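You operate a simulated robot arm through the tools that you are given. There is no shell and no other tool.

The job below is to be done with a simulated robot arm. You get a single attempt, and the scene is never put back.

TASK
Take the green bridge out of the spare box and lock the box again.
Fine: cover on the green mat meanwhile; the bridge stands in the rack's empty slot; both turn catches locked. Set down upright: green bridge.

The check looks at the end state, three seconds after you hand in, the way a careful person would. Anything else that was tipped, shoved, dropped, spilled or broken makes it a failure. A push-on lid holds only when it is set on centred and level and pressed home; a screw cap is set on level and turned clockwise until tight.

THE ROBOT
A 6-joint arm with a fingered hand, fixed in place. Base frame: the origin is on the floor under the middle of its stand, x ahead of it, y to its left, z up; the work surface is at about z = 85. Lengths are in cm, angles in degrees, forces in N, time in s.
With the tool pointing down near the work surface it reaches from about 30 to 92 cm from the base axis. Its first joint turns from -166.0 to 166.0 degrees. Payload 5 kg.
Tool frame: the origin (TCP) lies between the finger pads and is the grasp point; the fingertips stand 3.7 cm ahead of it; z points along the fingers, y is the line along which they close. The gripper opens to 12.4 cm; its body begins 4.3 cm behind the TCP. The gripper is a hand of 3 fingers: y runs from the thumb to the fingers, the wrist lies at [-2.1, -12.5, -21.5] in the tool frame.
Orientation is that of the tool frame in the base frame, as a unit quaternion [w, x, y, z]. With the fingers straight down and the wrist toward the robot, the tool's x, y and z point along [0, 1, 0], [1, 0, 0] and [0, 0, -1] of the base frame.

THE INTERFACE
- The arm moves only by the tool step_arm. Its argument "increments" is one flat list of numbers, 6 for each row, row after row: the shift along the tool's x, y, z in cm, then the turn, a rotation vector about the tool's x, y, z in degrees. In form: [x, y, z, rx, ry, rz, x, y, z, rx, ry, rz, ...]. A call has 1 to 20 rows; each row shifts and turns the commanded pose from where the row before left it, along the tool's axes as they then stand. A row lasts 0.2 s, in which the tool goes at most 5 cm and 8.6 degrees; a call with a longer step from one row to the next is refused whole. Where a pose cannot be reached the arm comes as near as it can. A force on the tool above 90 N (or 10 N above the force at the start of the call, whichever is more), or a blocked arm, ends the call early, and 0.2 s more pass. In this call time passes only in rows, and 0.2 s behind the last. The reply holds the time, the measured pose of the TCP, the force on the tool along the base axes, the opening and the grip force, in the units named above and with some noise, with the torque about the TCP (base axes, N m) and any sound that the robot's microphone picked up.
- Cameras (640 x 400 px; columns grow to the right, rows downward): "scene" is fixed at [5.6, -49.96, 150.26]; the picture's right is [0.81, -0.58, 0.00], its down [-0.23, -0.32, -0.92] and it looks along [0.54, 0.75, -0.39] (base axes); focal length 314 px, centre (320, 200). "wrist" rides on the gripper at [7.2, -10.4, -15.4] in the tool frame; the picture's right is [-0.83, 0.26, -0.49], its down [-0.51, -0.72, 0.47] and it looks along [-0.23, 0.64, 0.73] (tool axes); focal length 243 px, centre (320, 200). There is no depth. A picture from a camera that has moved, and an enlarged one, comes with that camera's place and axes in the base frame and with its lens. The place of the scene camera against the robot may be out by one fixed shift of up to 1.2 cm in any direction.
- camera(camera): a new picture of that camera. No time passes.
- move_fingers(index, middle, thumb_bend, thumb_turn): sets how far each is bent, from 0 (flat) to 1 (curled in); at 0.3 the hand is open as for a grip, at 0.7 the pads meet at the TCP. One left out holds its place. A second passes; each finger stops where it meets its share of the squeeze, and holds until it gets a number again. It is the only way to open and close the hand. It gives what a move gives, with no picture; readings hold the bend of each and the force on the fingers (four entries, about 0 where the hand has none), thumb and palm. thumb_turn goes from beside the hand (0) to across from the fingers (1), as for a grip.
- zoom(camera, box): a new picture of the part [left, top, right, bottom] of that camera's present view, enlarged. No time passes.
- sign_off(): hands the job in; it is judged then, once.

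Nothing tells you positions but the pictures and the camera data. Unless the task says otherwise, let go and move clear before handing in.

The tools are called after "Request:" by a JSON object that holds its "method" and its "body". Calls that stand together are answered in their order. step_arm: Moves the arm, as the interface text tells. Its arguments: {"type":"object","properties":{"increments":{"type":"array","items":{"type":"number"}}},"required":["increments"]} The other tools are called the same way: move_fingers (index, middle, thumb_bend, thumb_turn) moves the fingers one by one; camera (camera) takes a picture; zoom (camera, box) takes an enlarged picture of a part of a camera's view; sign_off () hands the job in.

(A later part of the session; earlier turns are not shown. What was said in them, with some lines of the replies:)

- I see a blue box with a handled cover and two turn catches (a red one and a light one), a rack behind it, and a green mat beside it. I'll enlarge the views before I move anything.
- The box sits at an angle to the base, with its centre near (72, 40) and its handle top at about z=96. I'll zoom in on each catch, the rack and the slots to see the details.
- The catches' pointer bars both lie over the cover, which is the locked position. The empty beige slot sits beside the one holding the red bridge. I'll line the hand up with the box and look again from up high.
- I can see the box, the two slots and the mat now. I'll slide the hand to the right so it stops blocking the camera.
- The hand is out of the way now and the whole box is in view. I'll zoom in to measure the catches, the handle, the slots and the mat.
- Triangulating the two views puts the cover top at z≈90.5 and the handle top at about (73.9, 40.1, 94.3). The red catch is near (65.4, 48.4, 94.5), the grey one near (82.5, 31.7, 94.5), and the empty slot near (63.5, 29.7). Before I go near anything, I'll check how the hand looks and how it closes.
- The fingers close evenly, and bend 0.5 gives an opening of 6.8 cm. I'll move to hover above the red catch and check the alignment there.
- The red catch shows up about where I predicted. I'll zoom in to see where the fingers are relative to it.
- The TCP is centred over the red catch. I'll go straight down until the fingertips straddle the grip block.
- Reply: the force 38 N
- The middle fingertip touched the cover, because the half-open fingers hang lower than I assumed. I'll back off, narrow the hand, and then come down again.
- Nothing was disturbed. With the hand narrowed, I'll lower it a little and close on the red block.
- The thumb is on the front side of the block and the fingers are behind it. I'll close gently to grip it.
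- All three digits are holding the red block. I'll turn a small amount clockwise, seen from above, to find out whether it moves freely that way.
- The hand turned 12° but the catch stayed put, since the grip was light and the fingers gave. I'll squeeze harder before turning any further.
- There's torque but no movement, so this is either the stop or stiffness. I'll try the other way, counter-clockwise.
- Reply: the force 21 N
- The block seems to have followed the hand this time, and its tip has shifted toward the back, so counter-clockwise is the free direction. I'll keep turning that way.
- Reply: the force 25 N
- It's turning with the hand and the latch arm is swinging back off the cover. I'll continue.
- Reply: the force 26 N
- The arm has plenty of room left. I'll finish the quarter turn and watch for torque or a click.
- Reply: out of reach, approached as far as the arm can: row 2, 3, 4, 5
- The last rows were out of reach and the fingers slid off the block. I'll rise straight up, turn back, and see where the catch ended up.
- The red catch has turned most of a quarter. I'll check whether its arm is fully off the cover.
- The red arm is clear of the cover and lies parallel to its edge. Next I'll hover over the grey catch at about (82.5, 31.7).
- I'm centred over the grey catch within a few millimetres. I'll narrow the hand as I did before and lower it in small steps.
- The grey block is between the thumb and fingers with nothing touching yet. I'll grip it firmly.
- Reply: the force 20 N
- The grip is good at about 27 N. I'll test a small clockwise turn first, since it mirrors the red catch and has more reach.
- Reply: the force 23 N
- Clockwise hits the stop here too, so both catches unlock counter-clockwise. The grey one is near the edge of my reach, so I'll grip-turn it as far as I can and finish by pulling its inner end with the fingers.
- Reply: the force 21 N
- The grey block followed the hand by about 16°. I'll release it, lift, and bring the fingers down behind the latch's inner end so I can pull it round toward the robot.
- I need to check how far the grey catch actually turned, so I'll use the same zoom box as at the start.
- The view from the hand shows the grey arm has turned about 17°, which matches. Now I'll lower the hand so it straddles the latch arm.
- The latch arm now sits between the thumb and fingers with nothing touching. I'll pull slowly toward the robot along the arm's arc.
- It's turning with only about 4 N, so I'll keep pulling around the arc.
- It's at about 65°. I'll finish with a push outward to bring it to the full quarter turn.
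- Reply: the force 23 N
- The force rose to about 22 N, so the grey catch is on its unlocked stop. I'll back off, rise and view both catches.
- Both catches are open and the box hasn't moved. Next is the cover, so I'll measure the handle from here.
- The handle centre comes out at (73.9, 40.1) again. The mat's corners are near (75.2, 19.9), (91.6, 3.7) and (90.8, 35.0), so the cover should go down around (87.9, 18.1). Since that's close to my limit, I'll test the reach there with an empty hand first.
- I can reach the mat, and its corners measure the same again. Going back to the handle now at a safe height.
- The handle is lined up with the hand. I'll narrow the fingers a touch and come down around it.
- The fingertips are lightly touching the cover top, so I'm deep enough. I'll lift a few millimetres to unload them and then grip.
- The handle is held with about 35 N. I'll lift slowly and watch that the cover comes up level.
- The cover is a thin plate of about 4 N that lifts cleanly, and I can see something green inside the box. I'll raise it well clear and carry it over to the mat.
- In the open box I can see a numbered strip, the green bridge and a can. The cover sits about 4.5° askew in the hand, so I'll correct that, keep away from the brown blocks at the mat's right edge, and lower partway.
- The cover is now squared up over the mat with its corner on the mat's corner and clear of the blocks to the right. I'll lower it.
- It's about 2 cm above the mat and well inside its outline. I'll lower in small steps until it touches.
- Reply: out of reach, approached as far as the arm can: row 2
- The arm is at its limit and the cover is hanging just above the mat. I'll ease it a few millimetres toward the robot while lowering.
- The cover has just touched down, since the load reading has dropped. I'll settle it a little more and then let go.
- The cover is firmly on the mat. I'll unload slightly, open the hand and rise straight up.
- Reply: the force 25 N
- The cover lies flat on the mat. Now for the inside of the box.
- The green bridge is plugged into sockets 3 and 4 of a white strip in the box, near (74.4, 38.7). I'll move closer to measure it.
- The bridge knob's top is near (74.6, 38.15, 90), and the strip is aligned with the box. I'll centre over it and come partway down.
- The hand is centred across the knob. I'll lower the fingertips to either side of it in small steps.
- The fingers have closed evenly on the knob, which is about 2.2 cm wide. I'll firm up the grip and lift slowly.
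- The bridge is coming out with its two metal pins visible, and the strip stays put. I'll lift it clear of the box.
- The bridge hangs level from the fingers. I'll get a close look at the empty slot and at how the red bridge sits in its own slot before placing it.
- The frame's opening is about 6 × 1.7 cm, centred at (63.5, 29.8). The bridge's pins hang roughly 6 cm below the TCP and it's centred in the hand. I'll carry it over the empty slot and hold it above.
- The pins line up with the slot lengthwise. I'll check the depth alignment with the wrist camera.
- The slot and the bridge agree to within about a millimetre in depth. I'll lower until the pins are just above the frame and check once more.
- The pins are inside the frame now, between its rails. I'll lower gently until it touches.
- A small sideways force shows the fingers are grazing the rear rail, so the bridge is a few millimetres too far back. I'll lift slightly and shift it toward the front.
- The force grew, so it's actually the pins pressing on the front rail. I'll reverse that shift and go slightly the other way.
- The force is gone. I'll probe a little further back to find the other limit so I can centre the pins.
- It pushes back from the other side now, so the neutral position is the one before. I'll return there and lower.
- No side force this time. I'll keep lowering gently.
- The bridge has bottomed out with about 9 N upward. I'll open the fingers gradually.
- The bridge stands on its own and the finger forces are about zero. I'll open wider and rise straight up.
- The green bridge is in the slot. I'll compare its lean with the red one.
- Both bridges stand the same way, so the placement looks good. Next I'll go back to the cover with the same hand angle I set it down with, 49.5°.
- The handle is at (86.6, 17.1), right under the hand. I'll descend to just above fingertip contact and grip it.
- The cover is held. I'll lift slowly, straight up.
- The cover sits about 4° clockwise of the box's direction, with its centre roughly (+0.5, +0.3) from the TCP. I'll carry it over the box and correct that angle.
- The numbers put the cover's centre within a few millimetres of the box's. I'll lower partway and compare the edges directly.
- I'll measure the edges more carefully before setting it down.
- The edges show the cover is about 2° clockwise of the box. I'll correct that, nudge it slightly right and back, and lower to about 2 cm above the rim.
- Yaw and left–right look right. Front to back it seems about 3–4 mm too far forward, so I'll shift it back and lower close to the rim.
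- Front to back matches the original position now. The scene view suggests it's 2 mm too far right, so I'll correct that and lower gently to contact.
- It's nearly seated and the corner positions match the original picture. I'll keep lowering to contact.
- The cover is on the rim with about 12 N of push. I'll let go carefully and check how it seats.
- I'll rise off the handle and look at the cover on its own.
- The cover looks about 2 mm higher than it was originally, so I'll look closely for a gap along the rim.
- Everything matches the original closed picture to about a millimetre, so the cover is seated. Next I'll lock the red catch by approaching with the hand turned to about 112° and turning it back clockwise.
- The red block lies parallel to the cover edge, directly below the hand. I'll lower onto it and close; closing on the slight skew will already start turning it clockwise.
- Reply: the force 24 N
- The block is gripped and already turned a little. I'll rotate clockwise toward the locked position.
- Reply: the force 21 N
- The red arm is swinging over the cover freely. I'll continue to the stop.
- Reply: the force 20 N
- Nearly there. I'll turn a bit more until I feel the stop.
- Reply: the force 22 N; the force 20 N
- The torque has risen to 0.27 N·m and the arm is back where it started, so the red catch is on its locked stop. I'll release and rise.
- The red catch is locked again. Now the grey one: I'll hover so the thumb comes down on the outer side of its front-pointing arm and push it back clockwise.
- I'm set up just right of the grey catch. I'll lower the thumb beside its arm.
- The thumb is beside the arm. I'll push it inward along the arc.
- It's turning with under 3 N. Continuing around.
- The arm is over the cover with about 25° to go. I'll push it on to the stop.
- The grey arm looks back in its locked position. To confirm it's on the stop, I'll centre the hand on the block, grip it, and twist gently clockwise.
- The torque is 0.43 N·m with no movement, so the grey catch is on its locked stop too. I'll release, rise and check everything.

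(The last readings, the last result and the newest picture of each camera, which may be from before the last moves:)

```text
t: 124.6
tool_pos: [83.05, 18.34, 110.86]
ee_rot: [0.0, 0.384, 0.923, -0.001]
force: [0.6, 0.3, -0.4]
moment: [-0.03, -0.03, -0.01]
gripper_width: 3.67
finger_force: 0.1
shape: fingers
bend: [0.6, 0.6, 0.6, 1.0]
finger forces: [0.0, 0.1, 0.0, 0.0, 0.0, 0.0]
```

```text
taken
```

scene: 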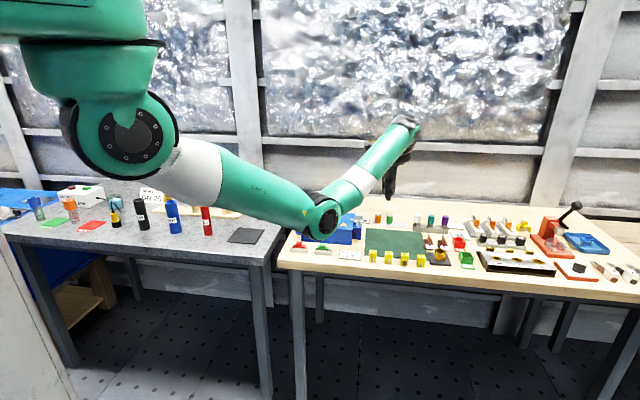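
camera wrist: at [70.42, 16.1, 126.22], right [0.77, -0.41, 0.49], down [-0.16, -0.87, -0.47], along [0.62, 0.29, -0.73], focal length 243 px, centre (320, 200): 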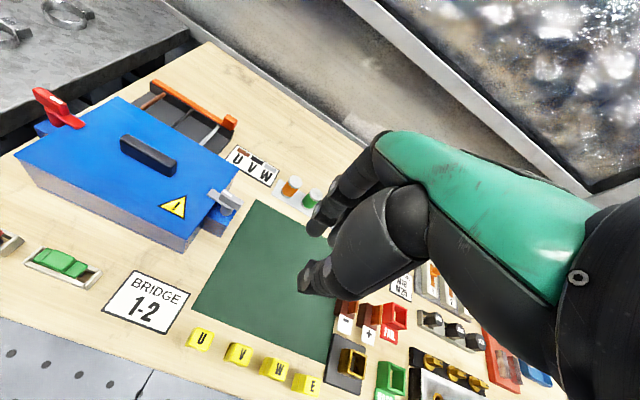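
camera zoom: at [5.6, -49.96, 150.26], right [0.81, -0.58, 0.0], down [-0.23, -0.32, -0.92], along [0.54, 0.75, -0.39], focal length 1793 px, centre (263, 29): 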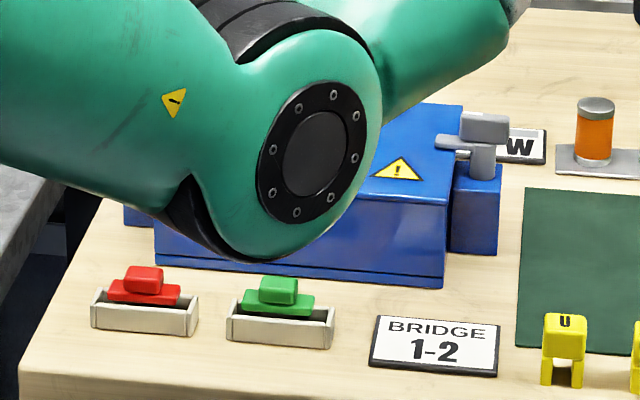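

Everything looks in order so far. I'll return to the starting pose, out of the way, and compare against the first pictures.

Request:
{"method": "step_arm", "body": {"increments": [0, 0, -3.1, 0, 0, 0, 0, 0, -3.1, 0, 0, 0, 4.01, 0.1, 0, 0, 0, 0, 4.01, 0.1, 0, 0, 0, 0, 4.01, 0.1, 0, 0, 0, 0, 4.01, 0.1, 0, 0, 0, 0, 4.01, 0.1, 0, 0, 0, 0, 4.01, 0.1, 0, 0, 0, 0, 4.01, 0.1, 0, 0, 0, 0, 0, 0, 0, 0, 0, 7.5, 0, 0, 0, 0, 0, 7.5, 0, 0, 0, 0, 0, 7.5, 0, 0, 0, 0, 0, 7.5, 0, 0, 0, 0, 0, 7.5, 0, 0, 0, 0, 0, 7.5]}}

Request:
{"method": "zoom", "body": {"camera": "wrist", "box": [140, 140, 380, 380]}}

Request:
{"method": "zoom", "body": {"camera": "wrist", "box": [165, 230, 245, 280]}}

Request:
{"method": "zoom", "body": {"camera": "wrist", "box": [270, 200, 350, 250]}}

Request:
{"method": "zoom", "body": {"camera": "scene", "box": [280, 195, 380, 265]}}

```text
t: 127.8
tool_pos: [63.87, 38.74, 117.23]
ee_rot: [0.001, 0.71, 0.705, 0.0]
force: [-0.4, -0.1, -0.2]
moment: [0.02, 0.0, 0.01]
gripper_width: 3.62
finger_force: 0.2
shape: fingers
bend: [0.6, 0.6, 0.6, 1.0]
finger forces: [0.0, 0.1, 0.0, 0.0, 0.0, 0.1]
```

```text
1.67 times, centred on (260, 260) of wrist
camera zoom: at [53.33, 46.05, 132.53], right [0.26, -0.83, 0.49], down [-0.72, -0.5, -0.47], along [0.64, -0.24, -0.73], focal length 404 px, centre (420, 100)
```

zoom: 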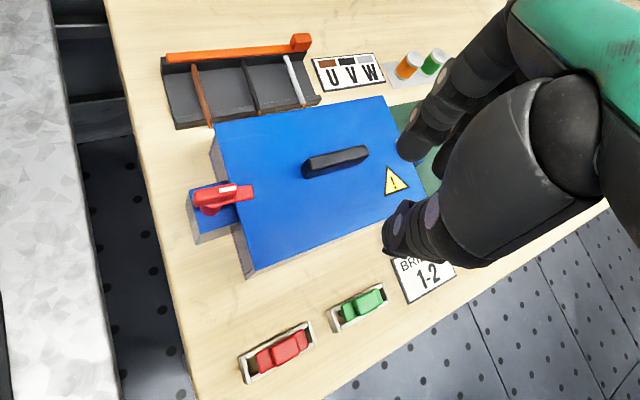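

```text
8.00 times, centred on (205, 255) of wrist
camera zoom: at [53.33, 46.05, 132.53], right [0.26, -0.83, 0.49], down [-0.72, -0.5, -0.47], along [0.64, -0.24, -0.73], focal length 1941 px, centre (1240, -240)
```

zoom: 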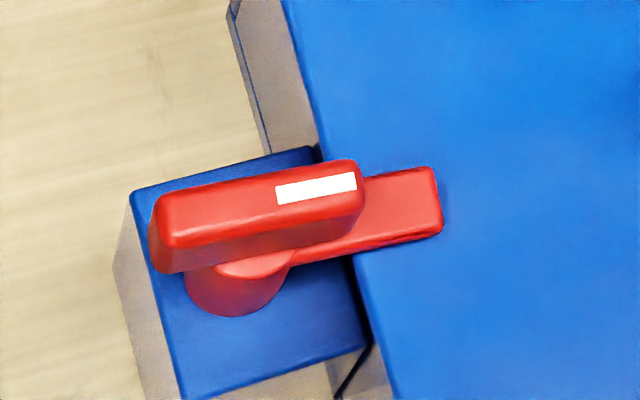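

```text
8.00 times, centred on (310, 225) of wrist
camera zoom: at [53.33, 46.05, 132.53], right [0.26, -0.83, 0.49], down [-0.72, -0.5, -0.47], along [0.64, -0.24, -0.73], focal length 1941 px, centre (400, 0)
```

zoom: 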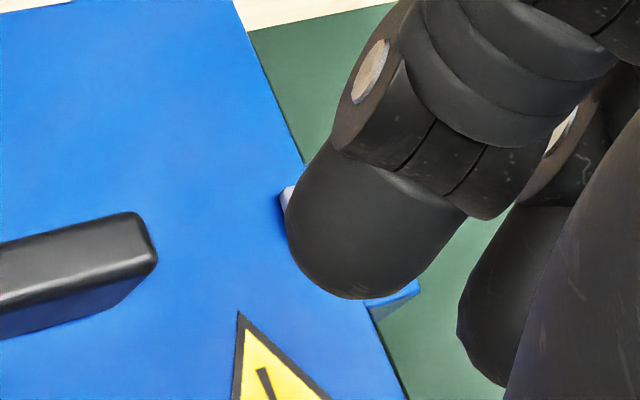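

```text
5.71 times, centred on (330, 230) of scene
camera zoom: at [5.6, -49.96, 150.26], right [0.81, -0.58, 0.0], down [-0.23, -0.32, -0.92], along [0.54, 0.75, -0.39], focal length 1793 px, centre (263, 29)
```

zoom: 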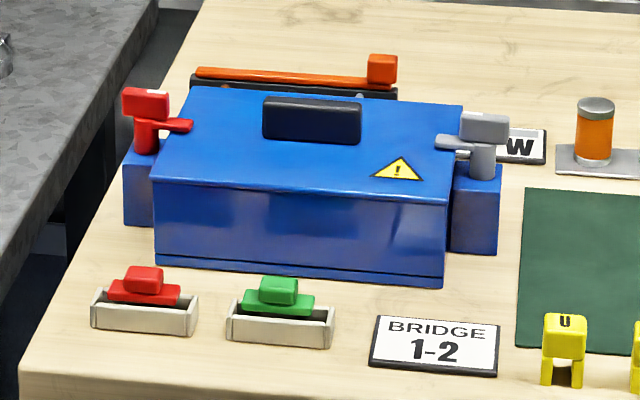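

Both catches and the cover match the first pictures, and the green bridge stands next to the red one. A last look at the grey catch, the other parts and the bridge.

Request:
{"method": "zoom", "body": {"camera": "scene", "box": [355, 195, 475, 275]}}

Request:
{"method": "zoom", "body": {"camera": "scene", "box": [345, 205, 370, 230]}}

Request:
{"method": "zoom", "body": {"camera": "scene", "box": [295, 200, 330, 235]}}

Request:
{"method": "zoom", "body": {"camera": "scene", "box": [290, 235, 345, 262]}}

Request:
{"method": "zoom", "body": {"camera": "wrist", "box": [180, 290, 300, 380]}}

```text
5.00 times, centred on (415, 235) of scene
camera zoom: at [5.6, -49.96, 150.26], right [0.81, -0.58, 0.0], down [-0.23, -0.32, -0.92], along [0.54, 0.75, -0.39], focal length 1569 px, centre (-155, 25)
```

zoom: 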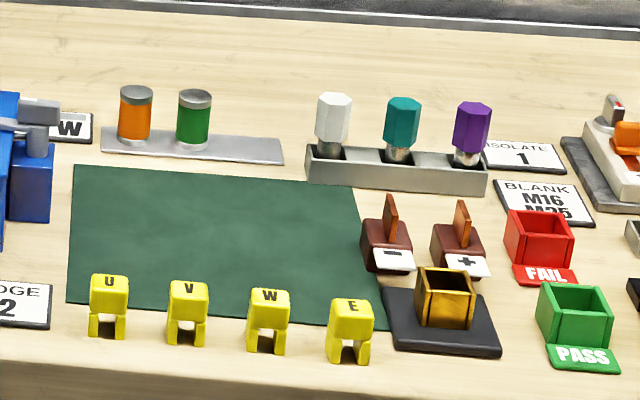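

```text
16.00 times, centred on (358, 218) of scene
camera zoom: at [5.6, -49.96, 150.26], right [0.81, -0.58, 0.0], down [-0.23, -0.32, -0.92], along [0.54, 0.75, -0.39], focal length 5020 px, centre (-280, -80)
```

zoom: 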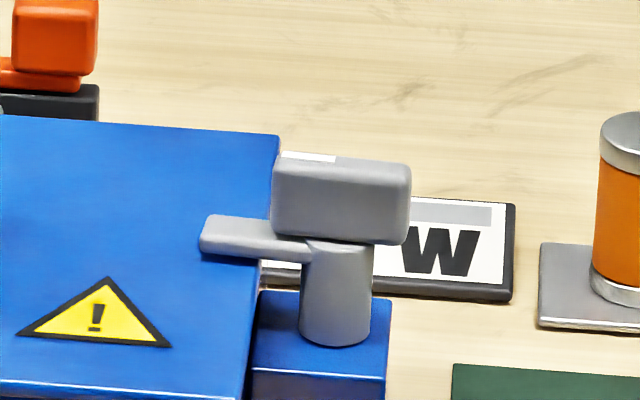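

```text
11.43 times, centred on (312, 218) of scene
camera zoom: at [5.6, -49.96, 150.26], right [0.81, -0.58, 0.0], down [-0.23, -0.32, -0.92], along [0.54, 0.75, -0.39], focal length 3586 px, centre (406, 0)
```

zoom: 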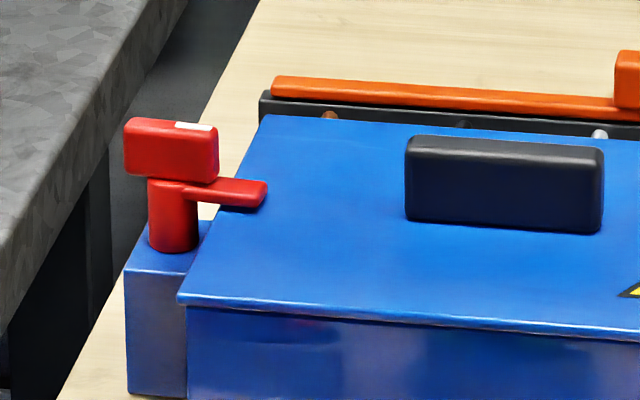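

```text
11.64 times, centred on (318, 248) of scene
camera zoom: at [5.6, -49.96, 150.26], right [0.81, -0.58, 0.0], down [-0.23, -0.32, -0.92], along [0.54, 0.75, -0.39], focal length 3651 px, centre (349, -364)
```

zoom: 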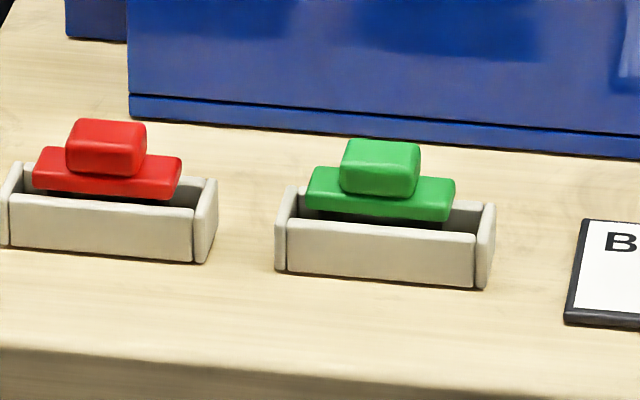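

```text
4.44 times, centred on (240, 335) of wrist
camera zoom: at [53.33, 46.05, 132.53], right [0.26, -0.83, 0.49], down [-0.72, -0.5, -0.47], along [0.64, -0.24, -0.73], focal length 1078 px, centre (676, -400)
```

zoom: 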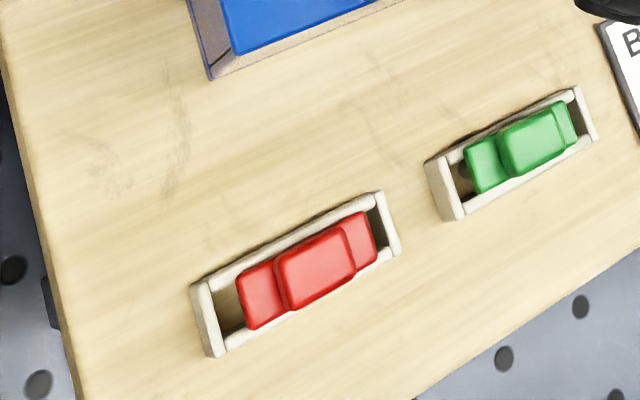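

The green bridge stands in the formerly empty slot, the cover is back on level and centred, and both catches are against their locked stops. Nothing else moved and the hand is clear, so I'm handing in.

Request:
{"method": "sign_off", "body": {}}

```text
The job is handed in.
```

The green bridge is out of the spare box and standing upright in the rack's empty slot, next to the red one. The box is closed and locked again.

- **Cover:** it rested on the green mat while the box was open. It is now back on the box, within about 1 mm of where it was at the start.
- **Catches:** both turn clockwise to lock. I turned each until it hit its stop and checked that it would not go further. The red one sits about 4° past its starting angle, but its arm is still over the cover.
- **Other items:** the strip and can in the box stayed in place as I lifted the bridge out. In the final pictures, everything on the bench around the box is where it was at the start.

While finding the right height, one fingertip pressed on the cover with about 38 N. The cover and box did not move.
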